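You operate a simulated robot arm through the tools that you are given. There is no shell and no other tool. Be economical: measure what you need, move in short steps, check, and stop when the job is done.

Carry out the task below with a simulated robot arm. There is one attempt and no reset: what you move stays moved.

TASK
Get the iron hot: board down, power plug in the socket, switch on, dial to medium.
Fine: wait till the green lamp shows.

Only the result counts: the job must be done as asked and must still hold three seconds after the hand-in. Knocking over, shifting, dropping, spilling or breaking anything else fails it.

THE ROBOT
A 6-joint arm with a two-finger parallel gripper, fixed in place. Base frame: the origin is at the foot of the arm, x ahead of it, y to its left, z up. Readings come in m, degrees, newtons and seconds.
With the tool pointing down near the work surface it reaches from about 0.16 to 0.74 m from the base axis. Its first joint turns from -166.0 to 166.0 degrees. Payload 3.91 kg.
The TCP is the grasp point between the finger pads, 0.03 m short of the fingertips. In the tool frame z runs along the fingers and y along their closing line. Largest opening 0.11 m; finger width 0.02, thickness 0.01; the body of the gripper, 0.048 by 0.112 m, starts 0.055 m behind the TCP.
Orientation is that of the tool frame in the base frame, as a unit quaternion [x, y, z, w]. With the fingers straight down and closing along the base's y, the tool's x points along the base's -x, its y along +y and its z along -z.

THE INTERFACE
- The arm moves only by the tool servo_tool. Its argument "commands" is a list of rows, each a list of 7 numbers: the shift along the tool's x, y, z in units of 400 mm (1.0 is 400 mm), then the turn, a rotation vector about the tool's x, y, z in units of 120 degrees (1.0 is 120 degrees), then the closure, from 0 (fully open) to 1 (shut). In form: [[dx, dy, dz, rx, ry, rz, fingers], ...]. A call has 1 to 12 rows; each row is the pose to reach, as a shift and turn from the pose commanded when the call began, along the tool's axes at that moment. A call with a number of a shift or a turn outside -1 to 1 is refused whole. Rows are played at 5 a second. More than 0.05 m and 8.6 degrees between two rows, or a gripper value outside its range, and nothing of the call is played. A pose out of reach is approached as far as the arm can. The call stops where the force on the tool passes 40 N (or 10 N more than at its start, if that is more) or the arm is blocked; 0.2 s more then pass. The fingers move at their own pace (about 0.045 m/s each) and stop on an object; they squeeze with about 34 N. The grip force told is the motor's: it shows also when the fingers shut on nothing. Time passes only in rows, and 0.2 s behind the last, so rows that repeat a pose let the fingers close. The reply holds the time, the measured pose of the TCP, the force on the tool along the base axes, the opening and the grip force, in the units named above and with some noise, with the torque about the TCP (base axes, N m) and any sound that the robot's microphone picked up, and new pictures: "show" is both (left out), scene, wrist or none.
- Cameras (640 x 400 px; columns grow to the right, rows downward): "scene" is now at [0.0182, 0.1228, 1.5671]; the picture's right is [-0.35, -0.94, 0.00], its down [-0.60, 0.22, -0.77] and it looks along [0.72, -0.27, -0.64] (base axes); focal length 354 px, centre (320, 200). "wrist" rides on the gripper at [0.071, 0.022, -0.107] in the tool frame; the picture's right is [-0.29, 0.96, 0.00], its down [-0.76, -0.23, -0.61] and it looks along [-0.58, -0.18, 0.79] (tool axes); focal length 243 px, centre (320, 200).
- move_column(by): slides the trunk up (or, below 0, down) by that many m; the arm and the scene camera ride with it, the base frame stays. It gives what a move gives, with no picture.
- aim_head(pan, tilt): turns the head with the scene camera to pan (to the left, within 86 degrees either way) and tilt (down, from -29 to 69), counted from straight ahead of the robot. It gives what a move gives, and a new picture of the scene camera.
- probe_pixels(camera, pixels): for up to 12 pixels [column, row] of the newest picture of that camera ("zoom" is the newest enlarged one), the place [x, y, z] in the base frame of the surface seen there, good to about 0.003 m. The clock stands still meanwhile.
- zoom(camera, box): a new picture of the part [left, top, right, bottom] of that camera's present view, enlarged. The clock stands still meanwhile.
- finish_job(): hands the job in; it is judged then, once.

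Go step by step. Measure first, check grasps and placings, and put right what went wrong. The budget is 80 turns and 200 pictures, counting those below and the enlarged ones. Unless the task says otherwise, let go and move clear before handing in, and close with one line.

The tools are called after "Emit:" by a JSON object that holds its "api" and its "payload". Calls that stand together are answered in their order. servo_tool: Moves the arm, as the interface text tells. Its arguments: {"type":"object","properties":{"commands":{"type":"array"},"show":{"type":"string","enum":["both","scene","wrist","none"]}},"required":["commands"]} The other tools are called the same way: move_column (by) slides the trunk up or down; aim_head (pan, tilt) turns the head that bears the scene camera; probe_pixels (camera, pixels) gives the place of the surface under pixels of a picture; zoom (camera, box) takes an enlarged picture of a part of a camera's view; finish_job () hands the job in.

At the start:

```text
time: 0.0
tcp_pos: [0.3241, -0.0229, 1.3095]
tool_rot: [0.0, 1.0, 0.0, 0.0]
contact_force: [-0.8, -0.8, 1.2]
moment: [-0.03, 0.04, 0.02]
finger_gap: 0.11
gripper_force: 0.0
trunk travel left (down, up): [-0.525, 0.065]
head pan, tilt: [-20.2, 39.9]
```

scene: 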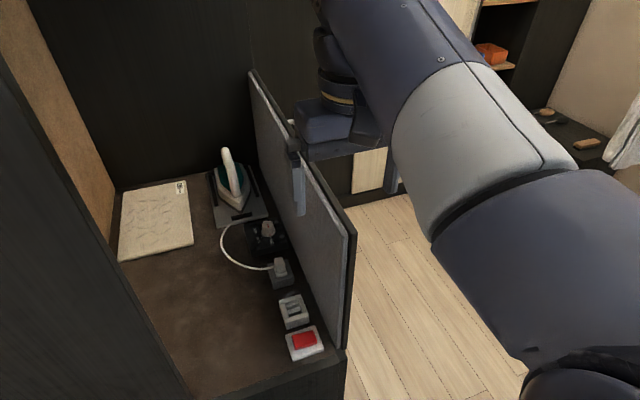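
wrist: 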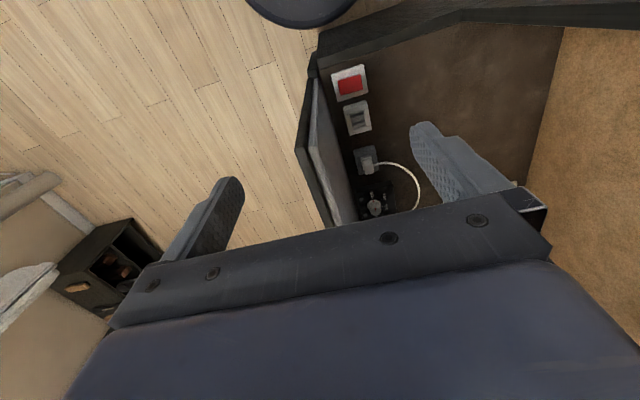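

The scene shows an upright board (about 250-350, 70-380) beside a shelf with iron, dial, plug, socket and red switch. I zoom in and measure.

Emit:
{"api": "zoom", "payload": {"camera": "scene", "box": [200, 60, 380, 200]}}

Emit:
{"api": "zoom", "payload": {"camera": "scene", "box": [200, 190, 380, 380]}}

Emit:
{"api": "probe_pixels", "payload": {"camera": "scene", "pixels": [[250, 72], [355, 236], [345, 345], [298, 180], [305, 340], [293, 310], [280, 268], [267, 230], [230, 165], [155, 215], [230, 340], [238, 215]]}}

```text
2.86 times, centred on (290, 130) of scene
```

zoom: 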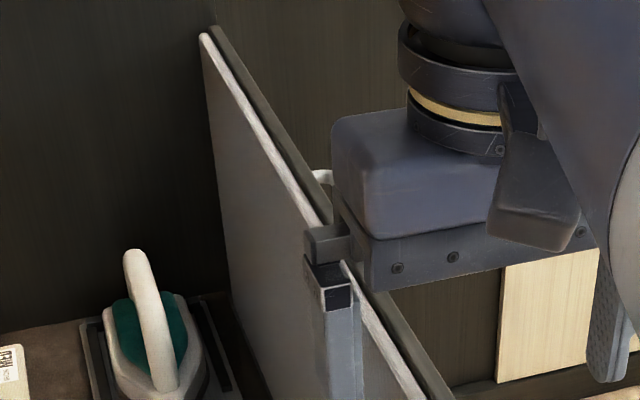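

```text
2.11 times, centred on (290, 285) of scene
```

zoom: 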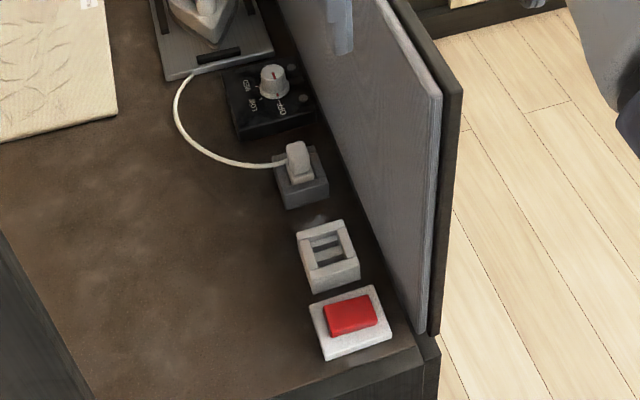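

```text
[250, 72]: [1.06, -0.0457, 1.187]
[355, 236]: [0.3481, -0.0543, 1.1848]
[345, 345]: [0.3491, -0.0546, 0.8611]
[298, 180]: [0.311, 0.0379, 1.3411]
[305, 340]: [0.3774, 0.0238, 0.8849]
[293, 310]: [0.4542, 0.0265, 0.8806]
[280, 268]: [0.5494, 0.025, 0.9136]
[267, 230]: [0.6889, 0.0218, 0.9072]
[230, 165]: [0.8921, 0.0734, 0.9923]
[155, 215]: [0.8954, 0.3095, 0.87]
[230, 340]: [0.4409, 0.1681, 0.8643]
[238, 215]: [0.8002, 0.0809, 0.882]
```

The light face of the board faces the shelf, a dark panel behind it, and something white sits beyond the edge near (290,122). I'll swing the hand to the -y side to look at the board's back before touching it.

Emit:
{"api": "probe_pixels", "payload": {"camera": "scene", "pixels": [[290, 122], [291, 124], [253, 72], [340, 205], [285, 310], [350, 210]]}}

Emit:
{"api": "servo_tool", "payload": {"commands": [[0, -0.1, 0, 0, 0, -0.06, 0], [0, -0.2, 0, 0, 0, -0.12, 0], [0, -0.3, 0, 0, 0, -0.18, 0], [0, -0.4, 0, 0, 0, -0.24, 0], [0, -0.5, 0, 0, 0, -0.3, 0], [0, -0.6, 0, 0, 0, -0.36, 0], [0, -0.7, 0, 0, 0, -0.42, 0], [0, -0.8, 0, 0, 0, -0.48, 0], [0, -0.9, 0, 0, 0, -0.54, 0], [0, -1.0, 0, 0, 0, -0.6, 0], [0, -1.0, 0, 0, 0, -0.66, 0]]}}

```text
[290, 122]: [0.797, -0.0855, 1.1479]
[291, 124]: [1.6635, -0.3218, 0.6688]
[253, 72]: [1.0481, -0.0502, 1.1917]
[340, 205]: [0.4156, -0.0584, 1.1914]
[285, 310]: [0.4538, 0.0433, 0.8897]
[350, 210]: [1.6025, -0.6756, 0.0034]
```

```text
time: 2.4
tcp_pos: [0.3246, -0.4244, 1.3114]
tool_rot: [-0.638, 0.77, 0.0, 0.0]
contact_force: [-0.3, 0.1, 0.3]
moment: [0.01, 0.03, 0.03]
finger_gap: 0.1102
gripper_force: 0.0
trunk travel left (down, up): [-0.525, 0.065]
head pan, tilt: [-20.2, 39.9]
```

scene: 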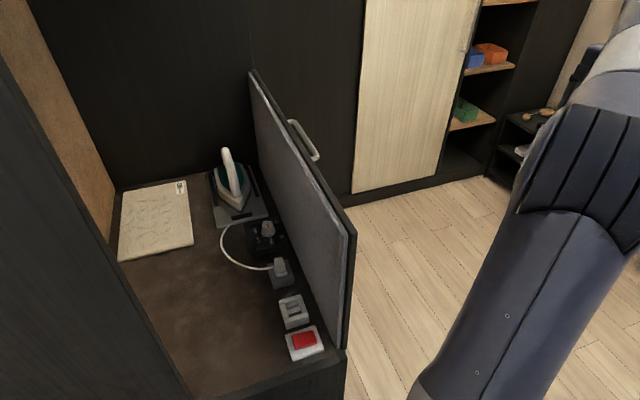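
wrist: 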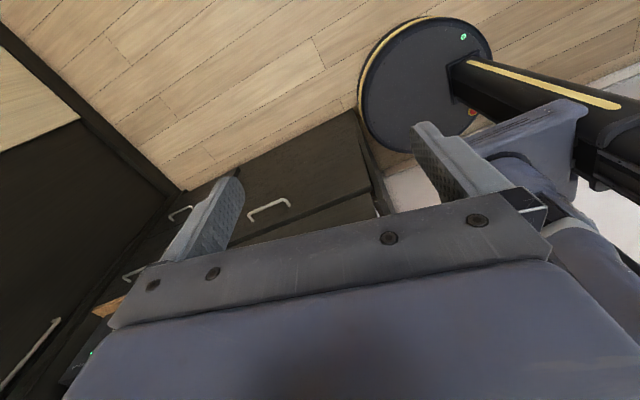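

The back carries a white pull handle at (305,140). I measure it.

Emit:
{"api": "zoom", "payload": {"camera": "scene", "box": [245, 90, 365, 190]}}

Emit:
{"api": "probe_pixels", "payload": {"camera": "scene", "pixels": [[291, 122], [297, 124], [303, 134], [310, 145], [316, 154], [318, 158], [311, 155]]}}

Emit:
{"api": "zoom", "payload": {"camera": "scene", "box": [200, 190, 360, 370]}}

```text
4.00 times, centred on (305, 140) of scene
```

zoom: 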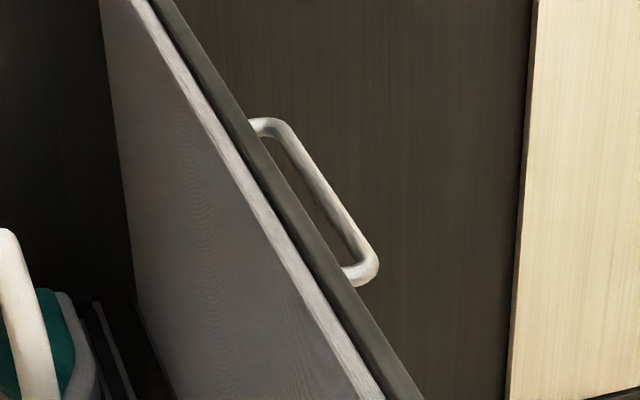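

```text
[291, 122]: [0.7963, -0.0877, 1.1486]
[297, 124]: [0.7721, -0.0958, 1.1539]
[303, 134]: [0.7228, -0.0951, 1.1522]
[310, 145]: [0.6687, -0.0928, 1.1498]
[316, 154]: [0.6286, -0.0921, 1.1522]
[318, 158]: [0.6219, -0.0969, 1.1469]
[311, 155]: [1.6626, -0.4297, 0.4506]
```

```text
2.22 times, centred on (280, 280) of scene
```

zoom: 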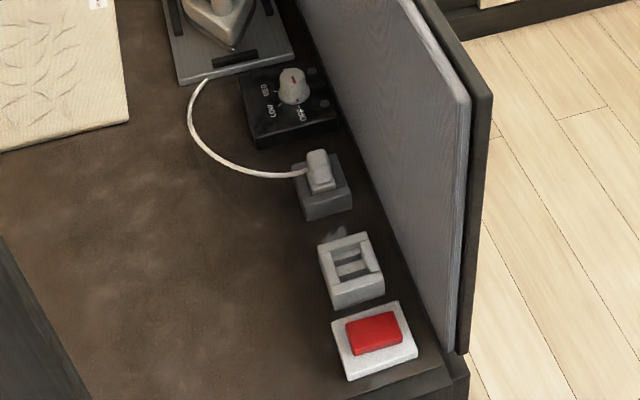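

The handle is a bar along x at about y=-0.095, z=1.15. The board must hinge at the bottom and swing towards -y. I measure the top edge's thickness and hinge to plan a loose grip of the top edge.

Emit:
{"api": "probe_pixels", "payload": {"camera": "scene", "pixels": [[326, 205], [329, 205], [332, 205], [335, 205], [338, 205], [341, 205], [343, 205], [345, 348], [340, 348], [335, 330], [346, 300], [353, 300]]}}

Emit:
{"api": "aim_head", "payload": {"pan": -20, "tilt": 58}}

```text
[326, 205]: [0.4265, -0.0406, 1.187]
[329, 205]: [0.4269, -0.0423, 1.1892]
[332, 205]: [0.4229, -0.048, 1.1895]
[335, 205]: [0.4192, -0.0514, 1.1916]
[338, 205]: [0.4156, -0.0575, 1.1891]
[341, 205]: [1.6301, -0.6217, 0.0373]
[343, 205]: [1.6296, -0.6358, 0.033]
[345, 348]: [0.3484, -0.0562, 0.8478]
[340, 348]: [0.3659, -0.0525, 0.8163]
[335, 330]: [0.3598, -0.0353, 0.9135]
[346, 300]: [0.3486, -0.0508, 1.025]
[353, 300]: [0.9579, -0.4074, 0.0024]
```

```text
time: 3.2
tcp_pos: [0.3245, -0.4242, 1.3108]
tool_rot: [-0.637, 0.771, 0.001, 0.0]
contact_force: [-0.3, 0.3, 0.4]
moment: [0.01, 0.07, 0.01]
finger_gap: 0.1103
gripper_force: 0.1
trunk travel left (down, up): [-0.525, 0.065]
head pan, tilt: [-20.0, 58.0]
```

scene: 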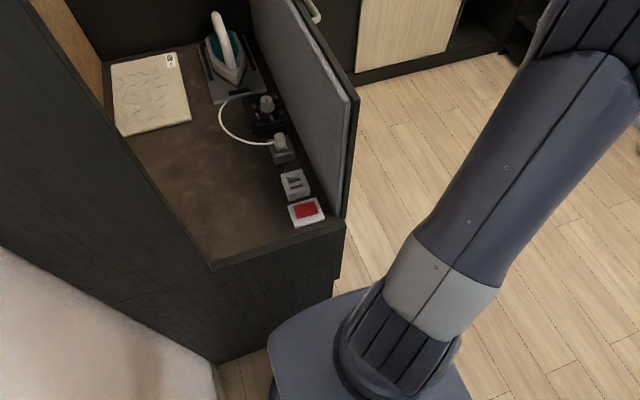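

The board is 2 cm thick (y -0.04 to -0.06), top z 1.19, near end x 0.348. I bring the hand back above the top edge at x≈0.42.

Emit:
{"api": "servo_tool", "payload": {"commands": [[-0.0875, -0.0052, 0, 0, 0, 0.06, 0], [-0.175, -0.0105, 0, 0, 0, 0.12, 0], [-0.2626, -0.0157, 0, 0, 0, 0.18, 0], [-0.35, -0.021, 0, 0, 0, 0.24, 0], [-0.4377, -0.0261, 0, 0, 0, 0.3, 0], [-0.525, -0.031, 0, 0, 0, 0.36, 0], [-0.613, -0.0366, 0, 0, 0, 0.42, 0], [-0.7, -0.0418, 0, 0, 0, 0.48, 0], [-0.788, -0.047, 0, 0, 0, 0.54, 0], [-0.875, -0.052, 0, 0, 0, 0.6, 0], [-0.963, -0.0575, 0, 0, 0, 0.66, 0]]}}

```text
time: 5.6
tcp_pos: [0.4196, -0.0487, 1.3108]
tool_rot: [0.001, 1.0, 0.0, 0.0]
contact_force: [-0.2, -0.1, -0.4]
moment: [0.02, -0.02, 0.0]
finger_gap: 0.11
gripper_force: 0.0
trunk travel left (down, up): [-0.525, 0.065]
head pan, tilt: [-20.0, 58.0]
```

scene: 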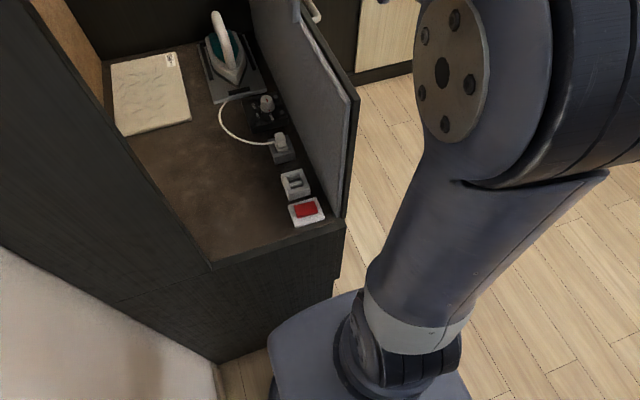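
wrist: 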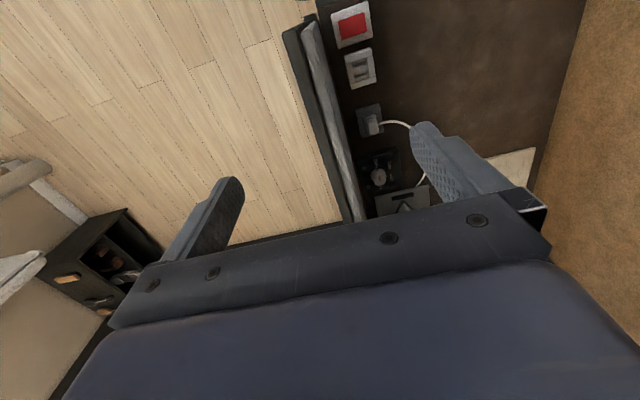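

Fingers straddle the board centre. I go down 0.135 m and close to a loose gap (~0.033 m).

Emit:
{"api": "servo_tool", "payload": {"commands": [[0, 0, 0.1, 0, 0, 0, 0.2], [0, 0, 0.2, 0, 0, 0, 0.4], [0, 0, 0.3375, 0, 0, 0, 0.6], [0, 0, 0.3375, 0, 0, 0, 0.7], [0, 0, 0.3375, 0, 0, 0, 0.7]]}}

```text
refused: row 3 steps farther than a row can; nothing moved
```

Emit:
{"api": "servo_tool", "payload": {"commands": [[0, 0, 0.11, 0, 0, 0, 0.1], [0, 0, 0.225, 0, 0, 0, 0.2], [0, 0, 0.3375, 0, 0, 0, 0.4], [0, 0, 0.3375, 0, 0, 0, 0.7], [0, 0, 0.3375, 0, 0, 0, 0.7]]}}

```text
time: 6.8
tcp_pos: [0.4195, -0.0492, 1.1765]
tool_rot: [-0.001, 1.0, -0.001, 0.0]
contact_force: [-0.4, 0.3, 0.3]
moment: [0.01, 0.01, -0.01]
finger_gap: 0.0329
gripper_force: 0.1
trunk travel left (down, up): [-0.525, 0.065]
head pan, tilt: [-20.0, 58.0]
```

scene: 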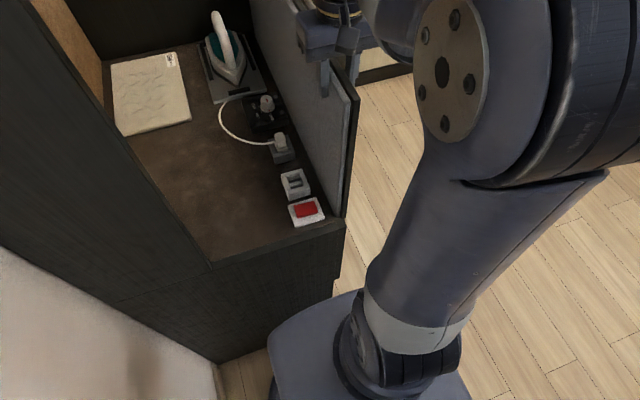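
wrist: 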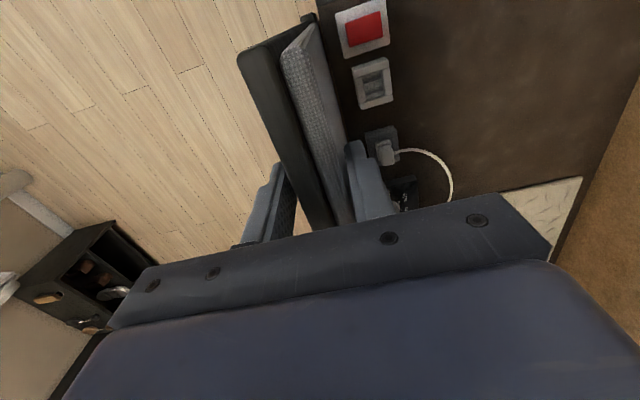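

Both fingers straddle the edge. I tilt along an arc about the hinge (y≈-0.06, z≈0.86), first 24°.

Emit:
{"api": "servo_tool", "payload": {"commands": [[0, -0.0828, 0.0015, -0.05, 0, 0, 0.7], [0, -0.1648, 0.0115, -0.1, 0, 0, 0.7], [0, -0.2455, 0.0303, -0.15, 0, 0, 0.7], [0, -0.3238, 0.057, -0.2, 0, 0, 0.7]]}}

```text
time: 7.8
tcp_pos: [0.4181, -0.1817, 1.1521]
tool_rot: [0.001, 0.978, 0.209, 0.0]
contact_force: [1.3, -4.3, -3.8]
moment: [-0.1, -0.04, 0.08]
finger_gap: 0.0358
gripper_force: 2.4
trunk travel left (down, up): [-0.525, 0.065]
head pan, tilt: [-20.0, 58.0]
```

scene: 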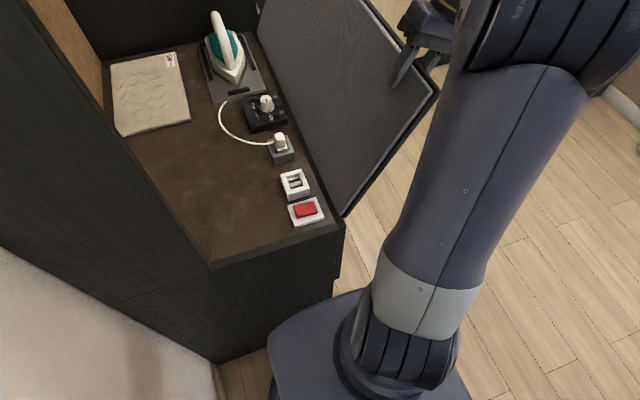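
wrist: 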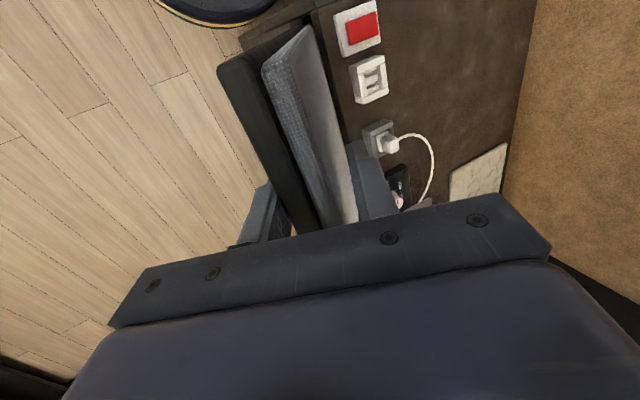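

The board follows and leans lightly on the outer finger. In the tool frame the arc repeats, so I do another 30°.

Emit:
{"api": "servo_tool", "payload": {"commands": [[0, -0.0828, 0.0015, -0.05, 0, 0, 0.7], [0, -0.1648, 0.0115, -0.1, 0, 0, 0.7], [0, -0.2455, 0.0303, -0.15, 0, 0, 0.7], [0, -0.3238, 0.057, -0.2, 0, 0, 0.7], [0, -0.3987, 0.092, -0.25, 0, 0, 0.7]]}}

```text
time: 9.0
tcp_pos: [0.419, -0.3132, 1.0536]
tool_rot: [0.002, 0.891, 0.454, 0.0]
contact_force: [-0.3, -8.3, -5.9]
moment: [-0.37, 0.11, 0.04]
finger_gap: 0.038
gripper_force: 4.7
trunk travel left (down, up): [-0.525, 0.065]
head pan, tilt: [-20.0, 58.0]
```

scene: 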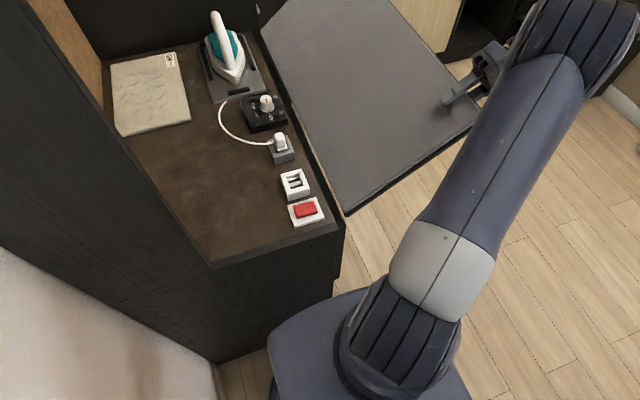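
wrist: 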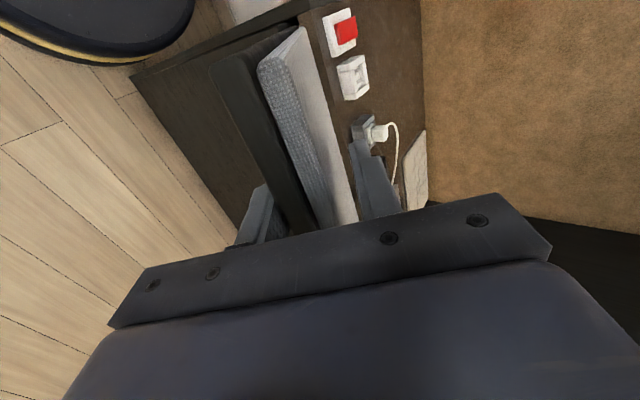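

Going well (force ~10 N is the board's weight on the outer finger). Another 30°.

Emit:
{"api": "servo_tool", "payload": {"commands": [[0, -0.0828, 0.0015, -0.05, 0, 0, 0.7], [0, -0.1648, 0.0115, -0.1, 0, 0, 0.7], [0, -0.2455, 0.0303, -0.15, 0, 0, 0.7], [0, -0.3238, 0.057, -0.2, 0, 0, 0.7], [0, -0.3987, 0.092, -0.25, 0, 0, 0.7]]}}

```text
time: 9.5
tcp_pos: [0.4133, -0.311, 1.0007]
tool_rot: [0.002, 0.861, 0.508, 0.009]
contact_force: [3.8, -19.8, -1.6]
moment: [-1.1, 0.39, 0.23]
finger_gap: 0.041
gripper_force: 8.4
out of reach, approached as far as the arm can: row 1, 2
trunk travel left (down, up): [-0.525, 0.065]
head pan, tilt: [-20.0, 58.0]
stopped in row 2: the force on the tool passed its limit at 73 N (the readings are from after the stop); the commanded pose is now the measured one
```

scene: 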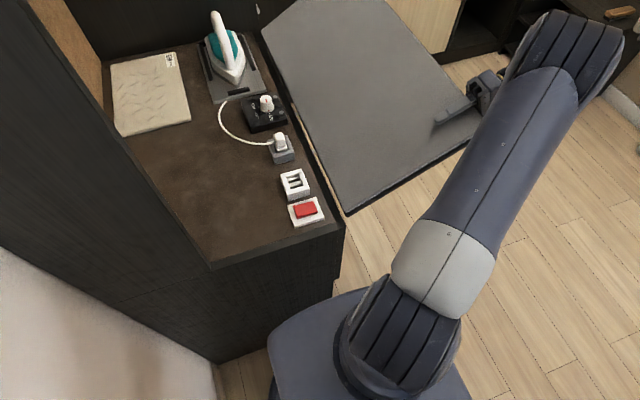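
wrist: 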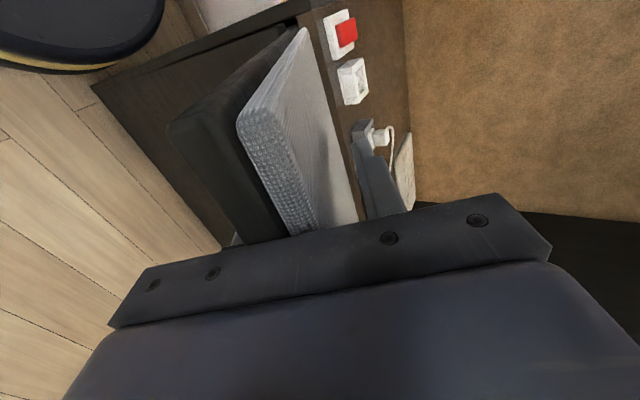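

The arm hit a reach limit at ~61° and pushed inwards. I back out 2 cm along the fingers and widen the gap slightly while the outer finger keeps holding the board.

Emit:
{"api": "servo_tool", "payload": {"commands": [[0, 0, -0.025, 0, 0, 0, 0.55], [0, 0, -0.05, 0, 0, 0, 0.5]]}}

```text
time: 10.1
tcp_pos: [0.4091, -0.312, 1.0015]
tool_rot: [0.002, 0.86, 0.51, 0.008]
contact_force: [4.4, -4.0, -8.1]
moment: [0.42, 0.09, 0.25]
finger_gap: 0.0596
gripper_force: 5.3
out of reach, approached as far as the arm can: row 1, 2
trunk travel left (down, up): [-0.525, 0.065]
head pan, tilt: [-20.0, 58.0]
```

scene: 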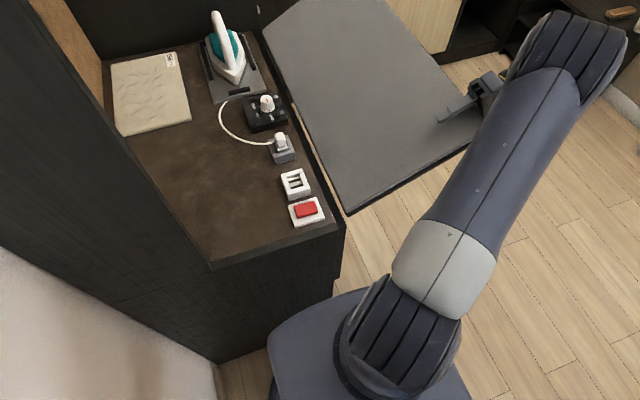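
wrist: 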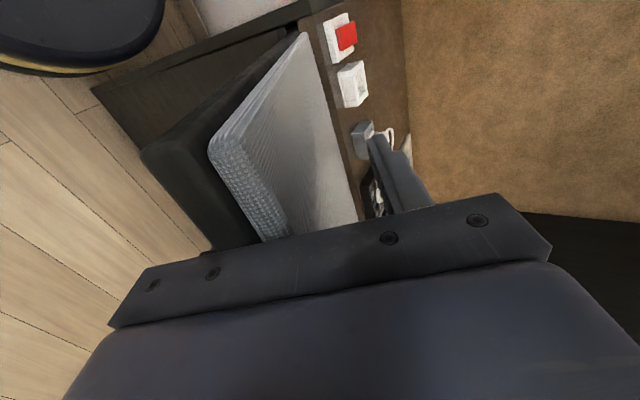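

The limit is distance (the hand can't go outward in this posture). I probe the arm's links to find the shoulder height and see whether moving the trunk helps, and the board's present angle.

Emit:
{"api": "probe_pixels", "payload": {"camera": "scene", "pixels": [[345, 370], [400, 350], [445, 270], [475, 190], [540, 110], [585, 40], [490, 95], [440, 100], [350, 195], [470, 130], [400, 12], [300, 15]]}}

```text
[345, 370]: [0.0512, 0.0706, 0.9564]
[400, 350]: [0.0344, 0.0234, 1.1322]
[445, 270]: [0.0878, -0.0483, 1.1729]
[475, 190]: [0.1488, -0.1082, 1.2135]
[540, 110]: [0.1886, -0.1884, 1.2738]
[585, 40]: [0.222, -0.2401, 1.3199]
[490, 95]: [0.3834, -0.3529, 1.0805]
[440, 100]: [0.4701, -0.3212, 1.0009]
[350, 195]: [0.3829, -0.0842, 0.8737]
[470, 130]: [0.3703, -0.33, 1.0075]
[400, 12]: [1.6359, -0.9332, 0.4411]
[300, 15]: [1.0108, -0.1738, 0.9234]
```

Board is at ~61° from vertical. I'll yaw the fingers about the board normal so the wrist comes nearer to the base, regaining outward reach.

Emit:
{"api": "servo_tool", "payload": {"commands": [[0, 0, 0, 0, -0.06, 0, 0.5], [0, 0, 0, 0, -0.12, 0, 0.5], [0, 0, 0, 0, -0.18, 0, 0.5], [0, 0, -0.02, 0, -0.24, 0, 0.5]], "show": "scene"}}

```text
time: 10.7
tcp_pos: [0.411, -0.3167, 1.0044]
tool_rot: [0.044, 0.858, 0.504, 0.089]
contact_force: [6.6, -13.1, -2.4]
moment: [0.15, 0.15, 0.46]
finger_gap: 0.0596
gripper_force: 4.5
trunk travel left (down, up): [-0.525, 0.065]
head pan, tilt: [-20.0, 58.0]
stopped in row 2: the force on the tool passed its limit at 48 N (the readings are from after the stop); the commanded pose is now the measured one
```

scene: 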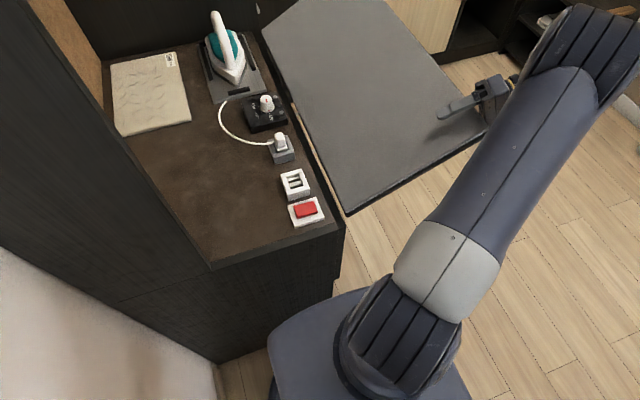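

The palm is touching the board's edge. I back out along the fingers now that there may be room.

Emit:
{"api": "servo_tool", "payload": {"commands": [[0, 0, -0.03, 0, 0, 0, 0.5], [0, 0, -0.06, 0, 0, 0, 0.5]], "show": "wrist"}}

```text
time: 11.3
tcp_pos: [0.4065, -0.3353, 1.016]
tool_rot: [0.044, 0.858, 0.505, 0.087]
contact_force: [1.2, -1.0, -10.2]
moment: [0.35, 0.03, 0.05]
finger_gap: 0.0598
gripper_force: 4.7
trunk travel left (down, up): [-0.525, 0.065]
head pan, tilt: [-20.0, 58.0]
```

wrist: 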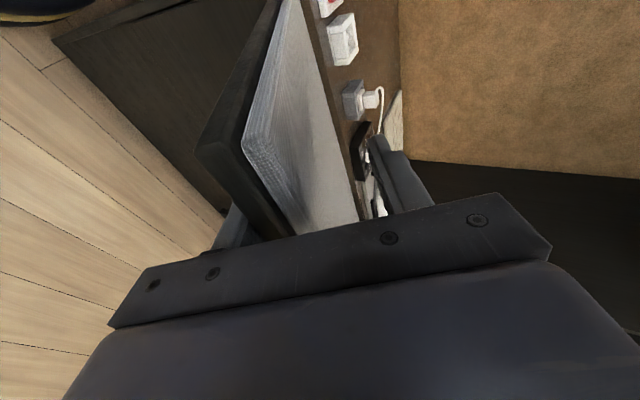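

It moved out freely. More yaw (14°) with a little further back-out.

Emit:
{"api": "servo_tool", "payload": {"commands": [[0, 0, 0, 0, -0.06, 0, 0.5], [0, 0, -0.01, 0, -0.12, 0, 0.5], [0, 0, -0.02, 0, -0.18, 0, 0.5]], "show": "scene"}}

```text
time: 12.1
tcp_pos: [0.4055, -0.3418, 1.0191]
tool_rot: [0.14, 0.825, 0.488, 0.247]
contact_force: [0.7, -0.9, -8.0]
moment: [0.23, -0.01, 0.08]
finger_gap: 0.0593
gripper_force: 4.2
trunk travel left (down, up): [-0.525, 0.065]
head pan, tilt: [-20.0, 58.0]
```

scene: 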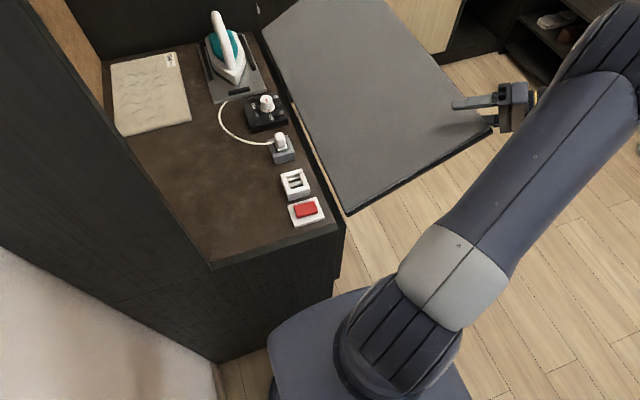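

Room regained. Next, lower 18° more along the hinge arc, in base-x rotation converted to the present tool frame.

Emit:
{"api": "servo_tool", "payload": {"commands": [[0.0028, -0.0847, 0.0026, -0.0419, -0.0005, 0.0272, 0.5], [0.0103, -0.1683, 0.0126, -0.0837, -0.001, 0.0544, 0.5], [0.0227, -0.2502, 0.03, -0.1256, -0.0015, 0.0816, 0.5]], "show": "scene"}}

```text
time: 12.9
tcp_pos: [0.4053, -0.3782, 0.925]
tool_rot: [0.176, 0.739, 0.611, 0.222]
contact_force: [-0.5, -5.8, -9.3]
moment: [0.15, 0.02, 0.09]
finger_gap: 0.0603
gripper_force: 5.3
trunk travel left (down, up): [-0.525, 0.065]
head pan, tilt: [-20.0, 58.0]
```

scene: 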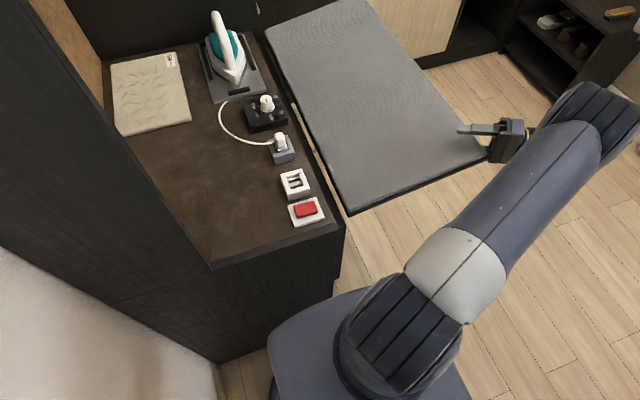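

Working. Same again until the board meets its stop.

Emit:
{"api": "servo_tool", "payload": {"commands": [[0.0028, -0.0847, 0.0026, -0.0419, -0.0005, 0.0272, 0.5], [0.0103, -0.1683, 0.0126, -0.0837, -0.001, 0.0544, 0.5], [0.0165, -0.21, 0.0213, -0.1046, -0.0012, 0.068, 0.5]]}}

Emit:
{"api": "probe_pixels", "payload": {"camera": "scene", "pixels": [[350, 200], [470, 160], [400, 120], [300, 20], [330, 120]]}}

```text
time: 13.6
tcp_pos: [0.4051, -0.3834, 0.8605]
tool_rot: [0.2, 0.672, 0.681, 0.212]
contact_force: [-8.9, -24.1, -7.3]
moment: [-0.43, -0.09, 0.94]
finger_gap: 0.0552
gripper_force: 0.1
out of reach, approached as far as the arm can: row 2, 3
trunk travel left (down, up): [-0.525, 0.065]
head pan, tilt: [-20.0, 58.0]
stopped in row 3: the force on the tool passed its limit at 64 N (the readings are from after the stop); the commanded pose is now the measured one
```

scene: 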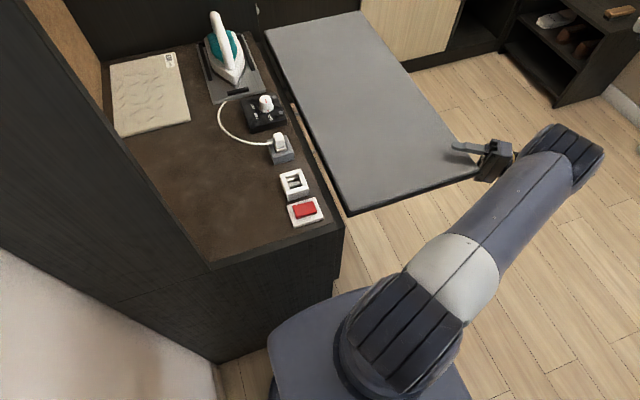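
wrist: 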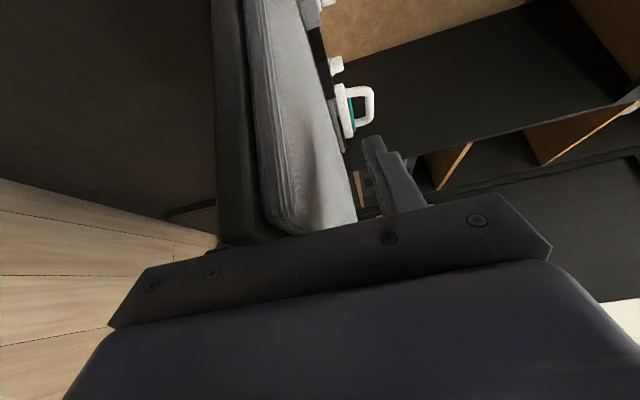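

```text
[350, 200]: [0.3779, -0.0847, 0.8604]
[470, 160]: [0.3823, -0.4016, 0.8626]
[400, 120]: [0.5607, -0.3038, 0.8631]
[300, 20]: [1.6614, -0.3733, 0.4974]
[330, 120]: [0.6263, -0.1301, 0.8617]
```

The board lies flat (surface z≈0.862). I open a bit and slide the hand out past the near corner.

Emit:
{"api": "servo_tool", "payload": {"commands": [[0, 0, 0, 0, 0, 0, 0.3], [0.04, 0, -0.06, 0, 0, 0, 0.3], [0.09, 0, -0.13, 0, 0, 0, 0.3], [0.14, 0, -0.2, 0, 0, 0, 0.3], [0.19, 0, -0.27, 0, 0, 0, 0.3]], "show": "scene"}}

```text
time: 14.1
tcp_pos: [0.4045, -0.3823, 0.8624]
tool_rot: [0.198, 0.675, 0.677, 0.217]
contact_force: [3.2, -22.4, -8.1]
moment: [-0.04, -0.54, 1.27]
finger_gap: 0.0768
gripper_force: 0.1
out of reach, approached as far as the arm can: row 2
trunk travel left (down, up): [-0.525, 0.065]
head pan, tilt: [-20.0, 58.0]
stopped in row 2: the force on the tool passed its limit at 50 N (the readings are from after the stop); the commanded pose is now the measured one
```

scene: 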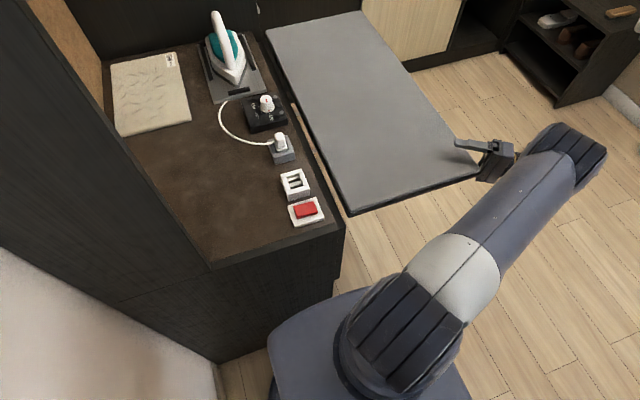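

Still short of outward reach; I try a pure -x slide along the edge, which is nearer to the base.

Emit:
{"api": "servo_tool", "payload": {"commands": [[0.042, 0, -0.028, 0, 0, 0, 0.3], [0.084, 0, -0.056, 0, 0, 0, 0.3], [0.145, 0, -0.097, 0, 0, 0, 0.3], [0.208, 0, -0.139, 0, 0, 0, 0.3]], "show": "scene"}}

```text
time: 15.1
tcp_pos: [0.308, -0.3648, 0.8595]
tool_rot: [0.2, 0.677, 0.675, 0.216]
contact_force: [-0.1, -0.7, -0.1]
moment: [-0.03, 0.02, 0.0]
finger_gap: 0.0771
gripper_force: 0.0
out of reach, approached as far as the arm can: row 3, 4
trunk travel left (down, up): [-0.525, 0.065]
head pan, tilt: [-20.0, 58.0]
```

scene: 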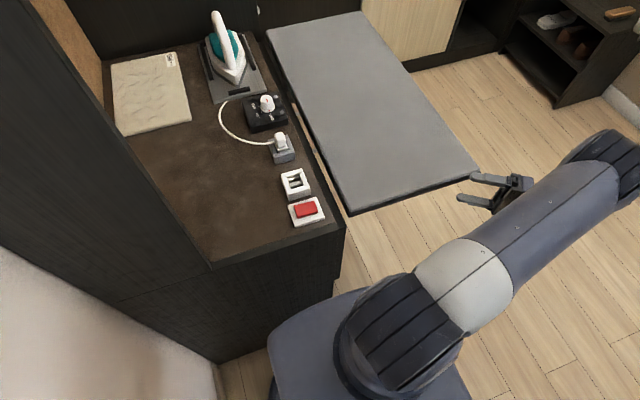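

Clear of the corner. I move slightly back and straight up 0.25 m.

Emit:
{"api": "servo_tool", "payload": {"commands": [[0.06, 0.02, -0.04, 0, 0, 0, 0.3], [0.06, 0.13, -0.04, 0, 0, 0, 0.3], [0.06, 0.25, -0.04, 0, 0, 0, 0.3], [0.06, 0.37, -0.04, 0, 0, 0, 0.3], [0.06, 0.49, -0.04, 0, 0, 0, 0.3], [0.06, 0.61, -0.04, 0, 0, 0, 0.3]], "show": "scene"}}

```text
time: 16.5
tcp_pos: [0.3096, -0.3039, 1.0488]
tool_rot: [0.206, 0.679, 0.669, 0.219]
contact_force: [0.1, -1.2, 0.1]
moment: [0.01, 0.0, 0.02]
finger_gap: 0.0767
gripper_force: 0.0
out of reach, approached as far as the arm can: row 1, 2, 3, 4, 5, 6
trunk travel left (down, up): [-0.525, 0.065]
head pan, tilt: [-20.0, 58.0]
```

scene: 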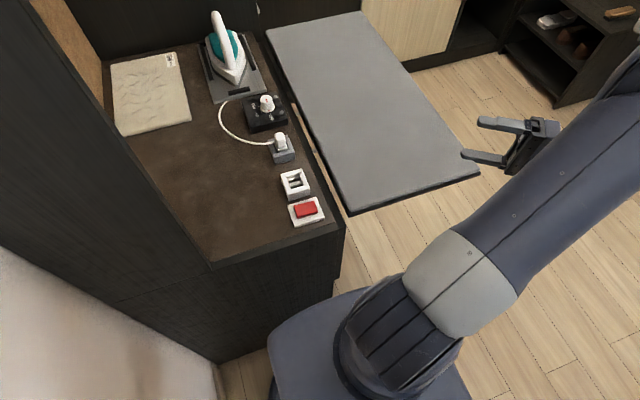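

Now I reorient to fingers-down while moving to about (0.38, -0.10, 1.20).

Emit:
{"api": "servo_tool", "payload": {"commands": [[0.0113, 0.0318, 0.0423, 0.0598, 0.0196, -0.0184, 0], [0.0225, 0.0637, 0.0845, 0.1197, 0.0392, -0.0368, 0], [0.0338, 0.0955, 0.1268, 0.1795, 0.0588, -0.0553, 0], [0.045, 0.1273, 0.169, 0.2393, 0.0783, -0.0737, 0], [0.0563, 0.1592, 0.2113, 0.2992, 0.0979, -0.0921, 0], [0.0675, 0.191, 0.2535, 0.359, 0.1175, -0.1105, 0], [0.0788, 0.2228, 0.2958, 0.4188, 0.1371, -0.1289, 0], [0.09, 0.2547, 0.338, 0.4787, 0.1567, -0.1473, 0], [0.1013, 0.2865, 0.3803, 0.5385, 0.1763, -0.1658, 0], [0.1125, 0.3183, 0.4225, 0.5983, 0.1958, -0.1842, 0], [0.1238, 0.3502, 0.4648, 0.6582, 0.2154, -0.2026, 0], [0.135, 0.382, 0.507, 0.718, 0.235, -0.221, 0]]}}

```text
time: 19.1
tcp_pos: [0.3759, -0.1053, 1.2019]
tool_rot: [-0.008, 1.0, 0.007, 0.005]
contact_force: [0.8, 0.3, -0.4]
moment: [0.01, 0.01, 0.0]
finger_gap: 0.1101
gripper_force: 0.0
trunk travel left (down, up): [-0.525, 0.065]
head pan, tilt: [-20.0, 58.0]
```

scene: 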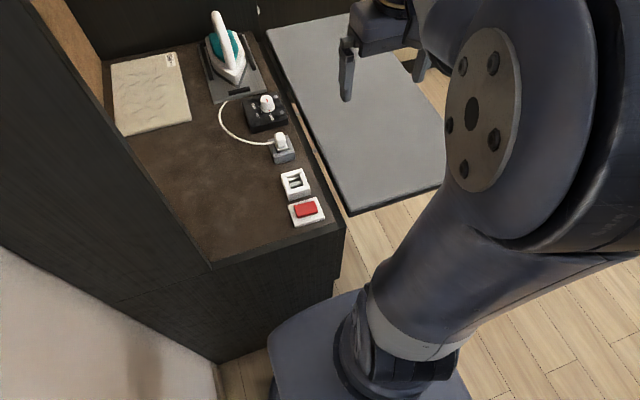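
wrist: 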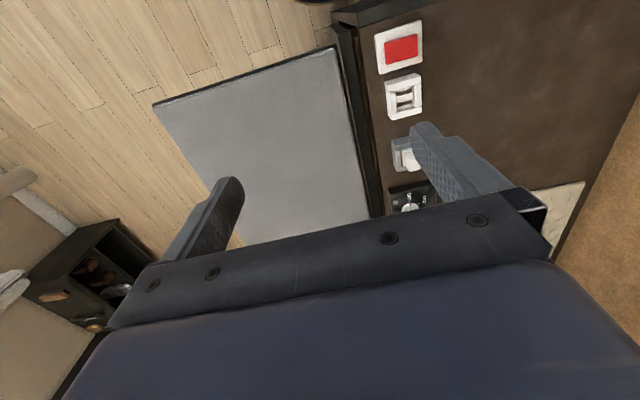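

Board is down. I look closely at plug dock, socket, dial and switch.

Emit:
{"api": "zoom", "payload": {"camera": "scene", "box": [230, 85, 330, 150]}}

Emit:
{"api": "zoom", "payload": {"camera": "scene", "box": [250, 125, 350, 190]}}

Emit:
{"api": "zoom", "payload": {"camera": "scene", "box": [250, 165, 350, 230]}}

```text
6.15 times, centred on (280, 118) of scene
```

zoom: 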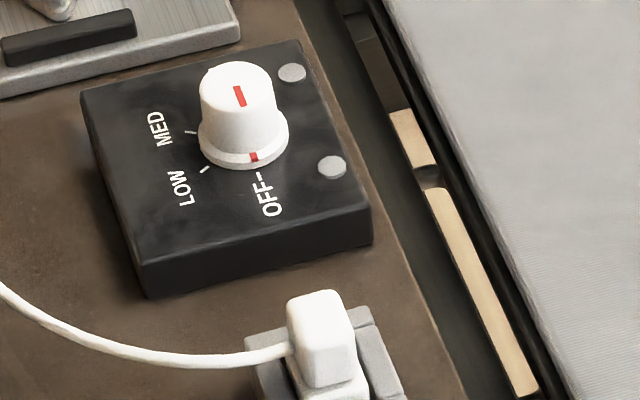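

```text
6.15 times, centred on (300, 158) of scene
```

zoom: 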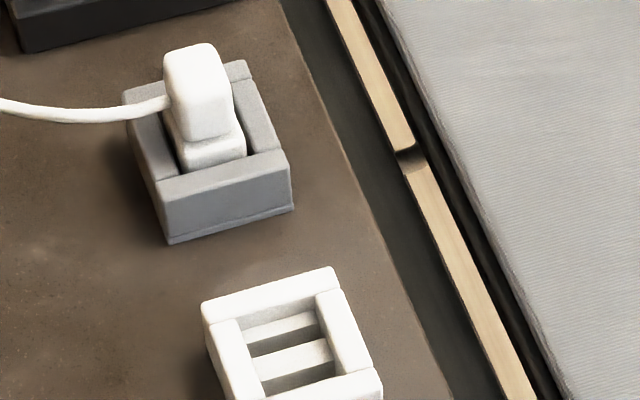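

```text
6.15 times, centred on (300, 198) of scene
```

zoom: 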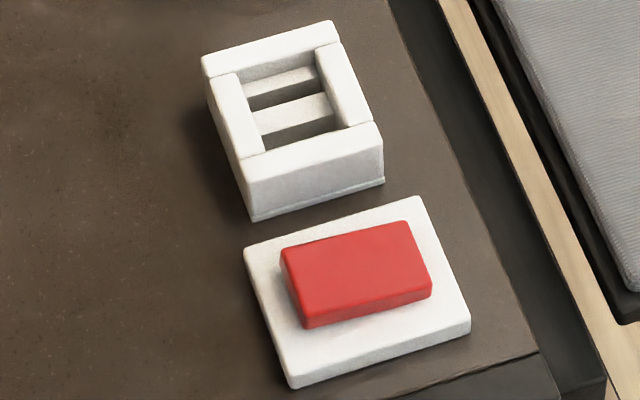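

Dial pointer is at OFF with LOW, MED clockwise (towards +y). I probe the socket and switch in this zoom.

Emit:
{"api": "probe_pixels", "payload": {"camera": "zoom", "pixels": [[207, 60], [331, 26], [378, 126], [245, 155], [285, 98], [295, 118], [293, 88], [295, 135], [285, 250], [408, 225], [430, 288], [305, 318]]}}

Emit:
{"api": "zoom", "payload": {"camera": "scene", "box": [250, 120, 320, 170]}}

```text
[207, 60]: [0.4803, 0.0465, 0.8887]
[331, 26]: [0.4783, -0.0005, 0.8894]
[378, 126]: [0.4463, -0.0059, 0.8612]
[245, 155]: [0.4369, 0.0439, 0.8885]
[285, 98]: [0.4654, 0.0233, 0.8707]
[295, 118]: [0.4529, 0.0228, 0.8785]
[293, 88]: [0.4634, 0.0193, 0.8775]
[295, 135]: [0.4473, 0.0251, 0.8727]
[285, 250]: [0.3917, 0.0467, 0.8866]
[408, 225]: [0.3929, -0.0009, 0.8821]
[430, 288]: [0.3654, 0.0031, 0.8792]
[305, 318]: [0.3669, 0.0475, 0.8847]
```

```text
8.00 times, centred on (285, 145) of scene
```

zoom: 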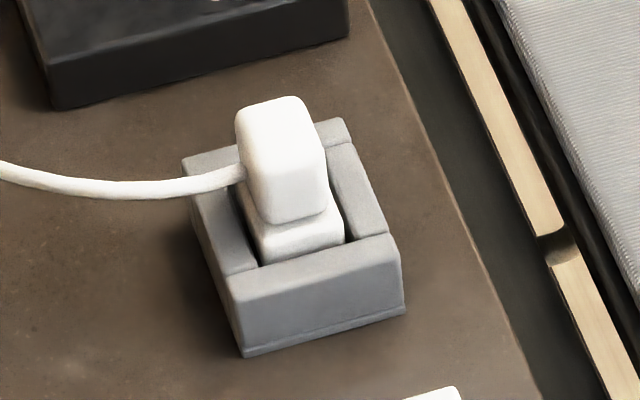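

Socket frame spans x 0.437–0.480, y 0–0.0465, so centre ≈(0.4585, 0.0225). Now the plug and dock.

Emit:
{"api": "probe_pixels", "payload": {"camera": "zoom", "pixels": [[185, 163], [342, 120], [398, 240], [232, 295], [250, 110], [300, 105], [285, 205], [245, 165], [320, 160], [260, 215], [340, 245], [215, 180]]}}

```text
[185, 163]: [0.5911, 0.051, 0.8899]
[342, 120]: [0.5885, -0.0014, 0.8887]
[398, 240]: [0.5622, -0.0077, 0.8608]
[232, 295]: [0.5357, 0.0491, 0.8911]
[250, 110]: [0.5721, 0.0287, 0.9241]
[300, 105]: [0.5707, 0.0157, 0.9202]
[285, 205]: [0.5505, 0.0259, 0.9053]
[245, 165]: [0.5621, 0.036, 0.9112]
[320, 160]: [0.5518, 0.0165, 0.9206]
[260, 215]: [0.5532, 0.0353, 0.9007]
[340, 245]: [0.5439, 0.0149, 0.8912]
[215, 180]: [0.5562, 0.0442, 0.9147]
```

Plug head spans x 0.550–0.573, y 0.015–0.036, top z≈0.922; the cable leaves at +y, so I'll grip across x. I move above with a 90° yaw.

Emit:
{"api": "servo_tool", "payload": {"commands": [[-0.0387, 0.026, 0.0324, 0.0001, 0.0008, -0.0619, 0.2], [-0.0773, 0.0521, 0.0648, 0.0003, 0.0015, -0.1237, 0.3], [-0.116, 0.0781, 0.0973, 0.0004, 0.0023, -0.1856, 0.4], [-0.1547, 0.1041, 0.1297, 0.0005, 0.003, -0.2474, 0.4], [-0.1933, 0.1301, 0.1621, 0.0006, 0.0038, -0.3093, 0.4], [-0.232, 0.1562, 0.1945, 0.0008, 0.0045, -0.3712, 0.4], [-0.2707, 0.1822, 0.2269, 0.0009, 0.0053, -0.433, 0.4], [-0.3093, 0.2082, 0.2593, 0.001, 0.006, -0.4949, 0.4], [-0.348, 0.2342, 0.2918, 0.0011, 0.0068, -0.5567, 0.4], [-0.3867, 0.2603, 0.3242, 0.0013, 0.0075, -0.6186, 0.4], [-0.4253, 0.2863, 0.3566, 0.0014, 0.0083, -0.6805, 0.4], [-0.464, 0.3123, 0.389, 0.0015, 0.009, -0.7423, 0.4]]}}

```text
time: 21.7
tcp_pos: [0.561, 0.0248, 1.0487]
tool_rot: [0.708, -0.706, 0.0, 0.0]
contact_force: [-0.2, 0.3, -0.5]
moment: [0.01, 0.01, 0.01]
finger_gap: 0.0659
gripper_force: 0.0
trunk travel left (down, up): [-0.525, 0.065]
head pan, tilt: [-20.0, 58.0]
```

scene: 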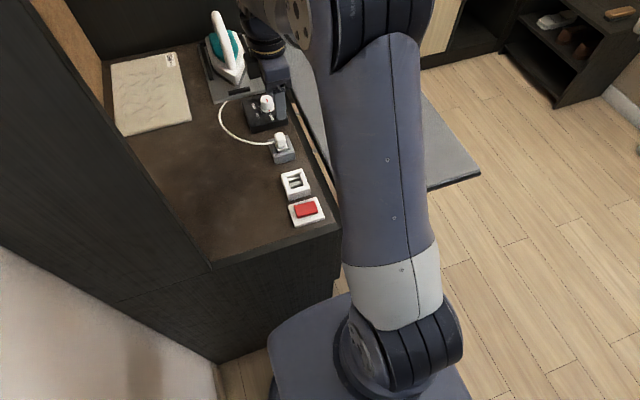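
wrist: 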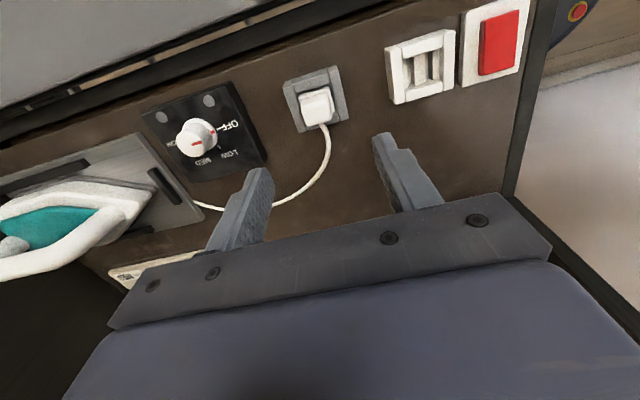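

The plug is visible at (316,105) in the wrist view. I zoom to refine its centre.

Emit:
{"api": "zoom", "payload": {"camera": "wrist", "box": [270, 50, 366, 150]}}

```text
4.00 times, centred on (318, 100) of wrist
```

zoom: 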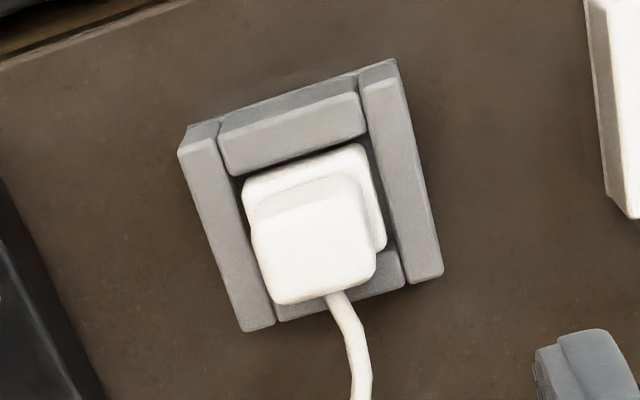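

Emit:
{"api": "probe_pixels", "payload": {"camera": "zoom", "pixels": [[262, 250], [365, 235], [310, 195], [320, 290], [312, 245], [185, 155], [392, 70], [435, 270], [250, 325], [250, 185], [352, 155], [380, 240]]}}

```text
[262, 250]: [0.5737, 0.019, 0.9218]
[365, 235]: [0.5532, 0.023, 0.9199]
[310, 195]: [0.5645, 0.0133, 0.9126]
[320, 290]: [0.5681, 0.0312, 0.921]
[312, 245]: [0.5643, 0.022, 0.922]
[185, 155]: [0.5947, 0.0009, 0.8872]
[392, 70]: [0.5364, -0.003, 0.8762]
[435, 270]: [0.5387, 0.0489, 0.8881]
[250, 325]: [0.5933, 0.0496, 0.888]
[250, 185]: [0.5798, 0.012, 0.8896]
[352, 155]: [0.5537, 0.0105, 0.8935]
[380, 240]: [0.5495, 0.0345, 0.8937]
```

Plug head centre ≈(0.564, 0.0225). I descend to TCP z 0.929 (tips 1 cm above dock rim) and close.

Emit:
{"api": "servo_tool", "payload": {"commands": [[0.0058, -0.0075, 0.1, 0, 0, 0, 0.4], [0.0058, -0.0075, 0.2, 0, 0, 0, 0.4], [0.0058, -0.0075, 0.299, 0, 0, 0, 0.4], [0.0058, -0.0075, 0.299, 0, 0, 0, 0.9], [0.0058, -0.0075, 0.299, 0, 0, 0, 1], [0.0058, -0.0075, 0.299, 0, 0, 0, 1]]}}

```text
time: 23.1
tcp_pos: [0.5651, 0.0226, 0.9281]
tool_rot: [0.708, -0.706, 0.0, 0.0]
contact_force: [0.2, 0.3, -0.4]
moment: [0.0, -0.04, 0.02]
finger_gap: 0.0268
gripper_force: 32.2
trunk travel left (down, up): [-0.525, 0.065]
head pan, tilt: [-20.0, 58.0]
```

scene: 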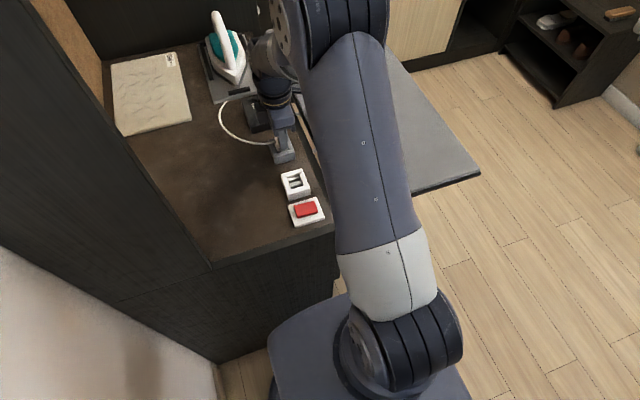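
wrist: 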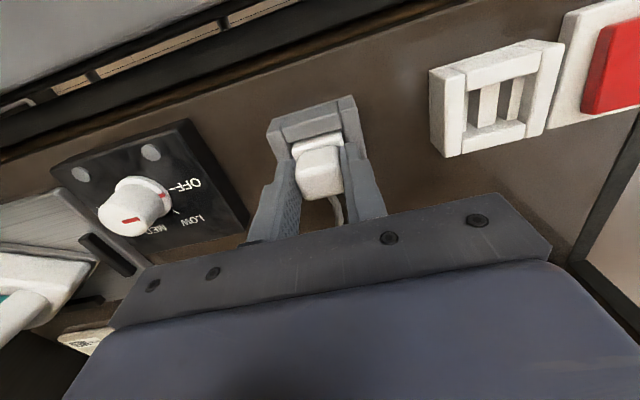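

Gripped (gap 0.027, 32 N). Before lifting, I measure the socket in this wrist view.

Emit:
{"api": "zoom", "payload": {"camera": "wrist", "box": [424, 30, 574, 160]}}

```text
3.08 times, centred on (499, 95) of wrist
```

zoom: 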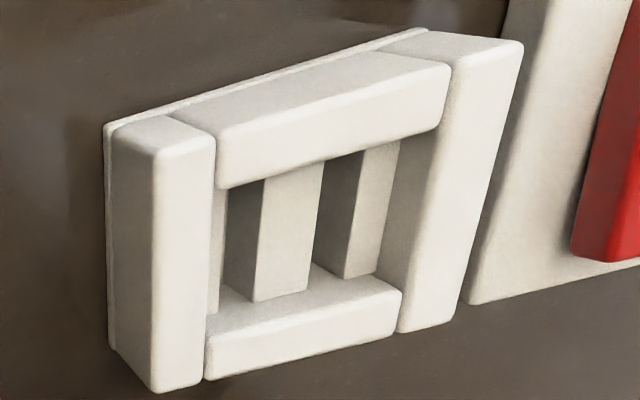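

Emit:
{"api": "probe_pixels", "payload": {"camera": "zoom", "pixels": [[160, 270], [200, 260], [435, 220], [480, 190], [330, 85], [325, 140], [300, 330], [300, 355], [290, 225], [380, 205], [245, 200], [345, 200]]}}

```text
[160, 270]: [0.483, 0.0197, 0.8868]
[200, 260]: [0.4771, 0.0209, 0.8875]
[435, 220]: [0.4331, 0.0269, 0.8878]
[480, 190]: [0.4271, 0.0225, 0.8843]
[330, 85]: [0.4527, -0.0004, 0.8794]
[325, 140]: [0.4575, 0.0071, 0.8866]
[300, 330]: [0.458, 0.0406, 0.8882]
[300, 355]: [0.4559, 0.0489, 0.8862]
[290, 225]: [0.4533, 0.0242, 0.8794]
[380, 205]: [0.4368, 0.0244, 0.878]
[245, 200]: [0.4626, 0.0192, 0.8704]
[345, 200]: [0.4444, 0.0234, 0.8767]
```

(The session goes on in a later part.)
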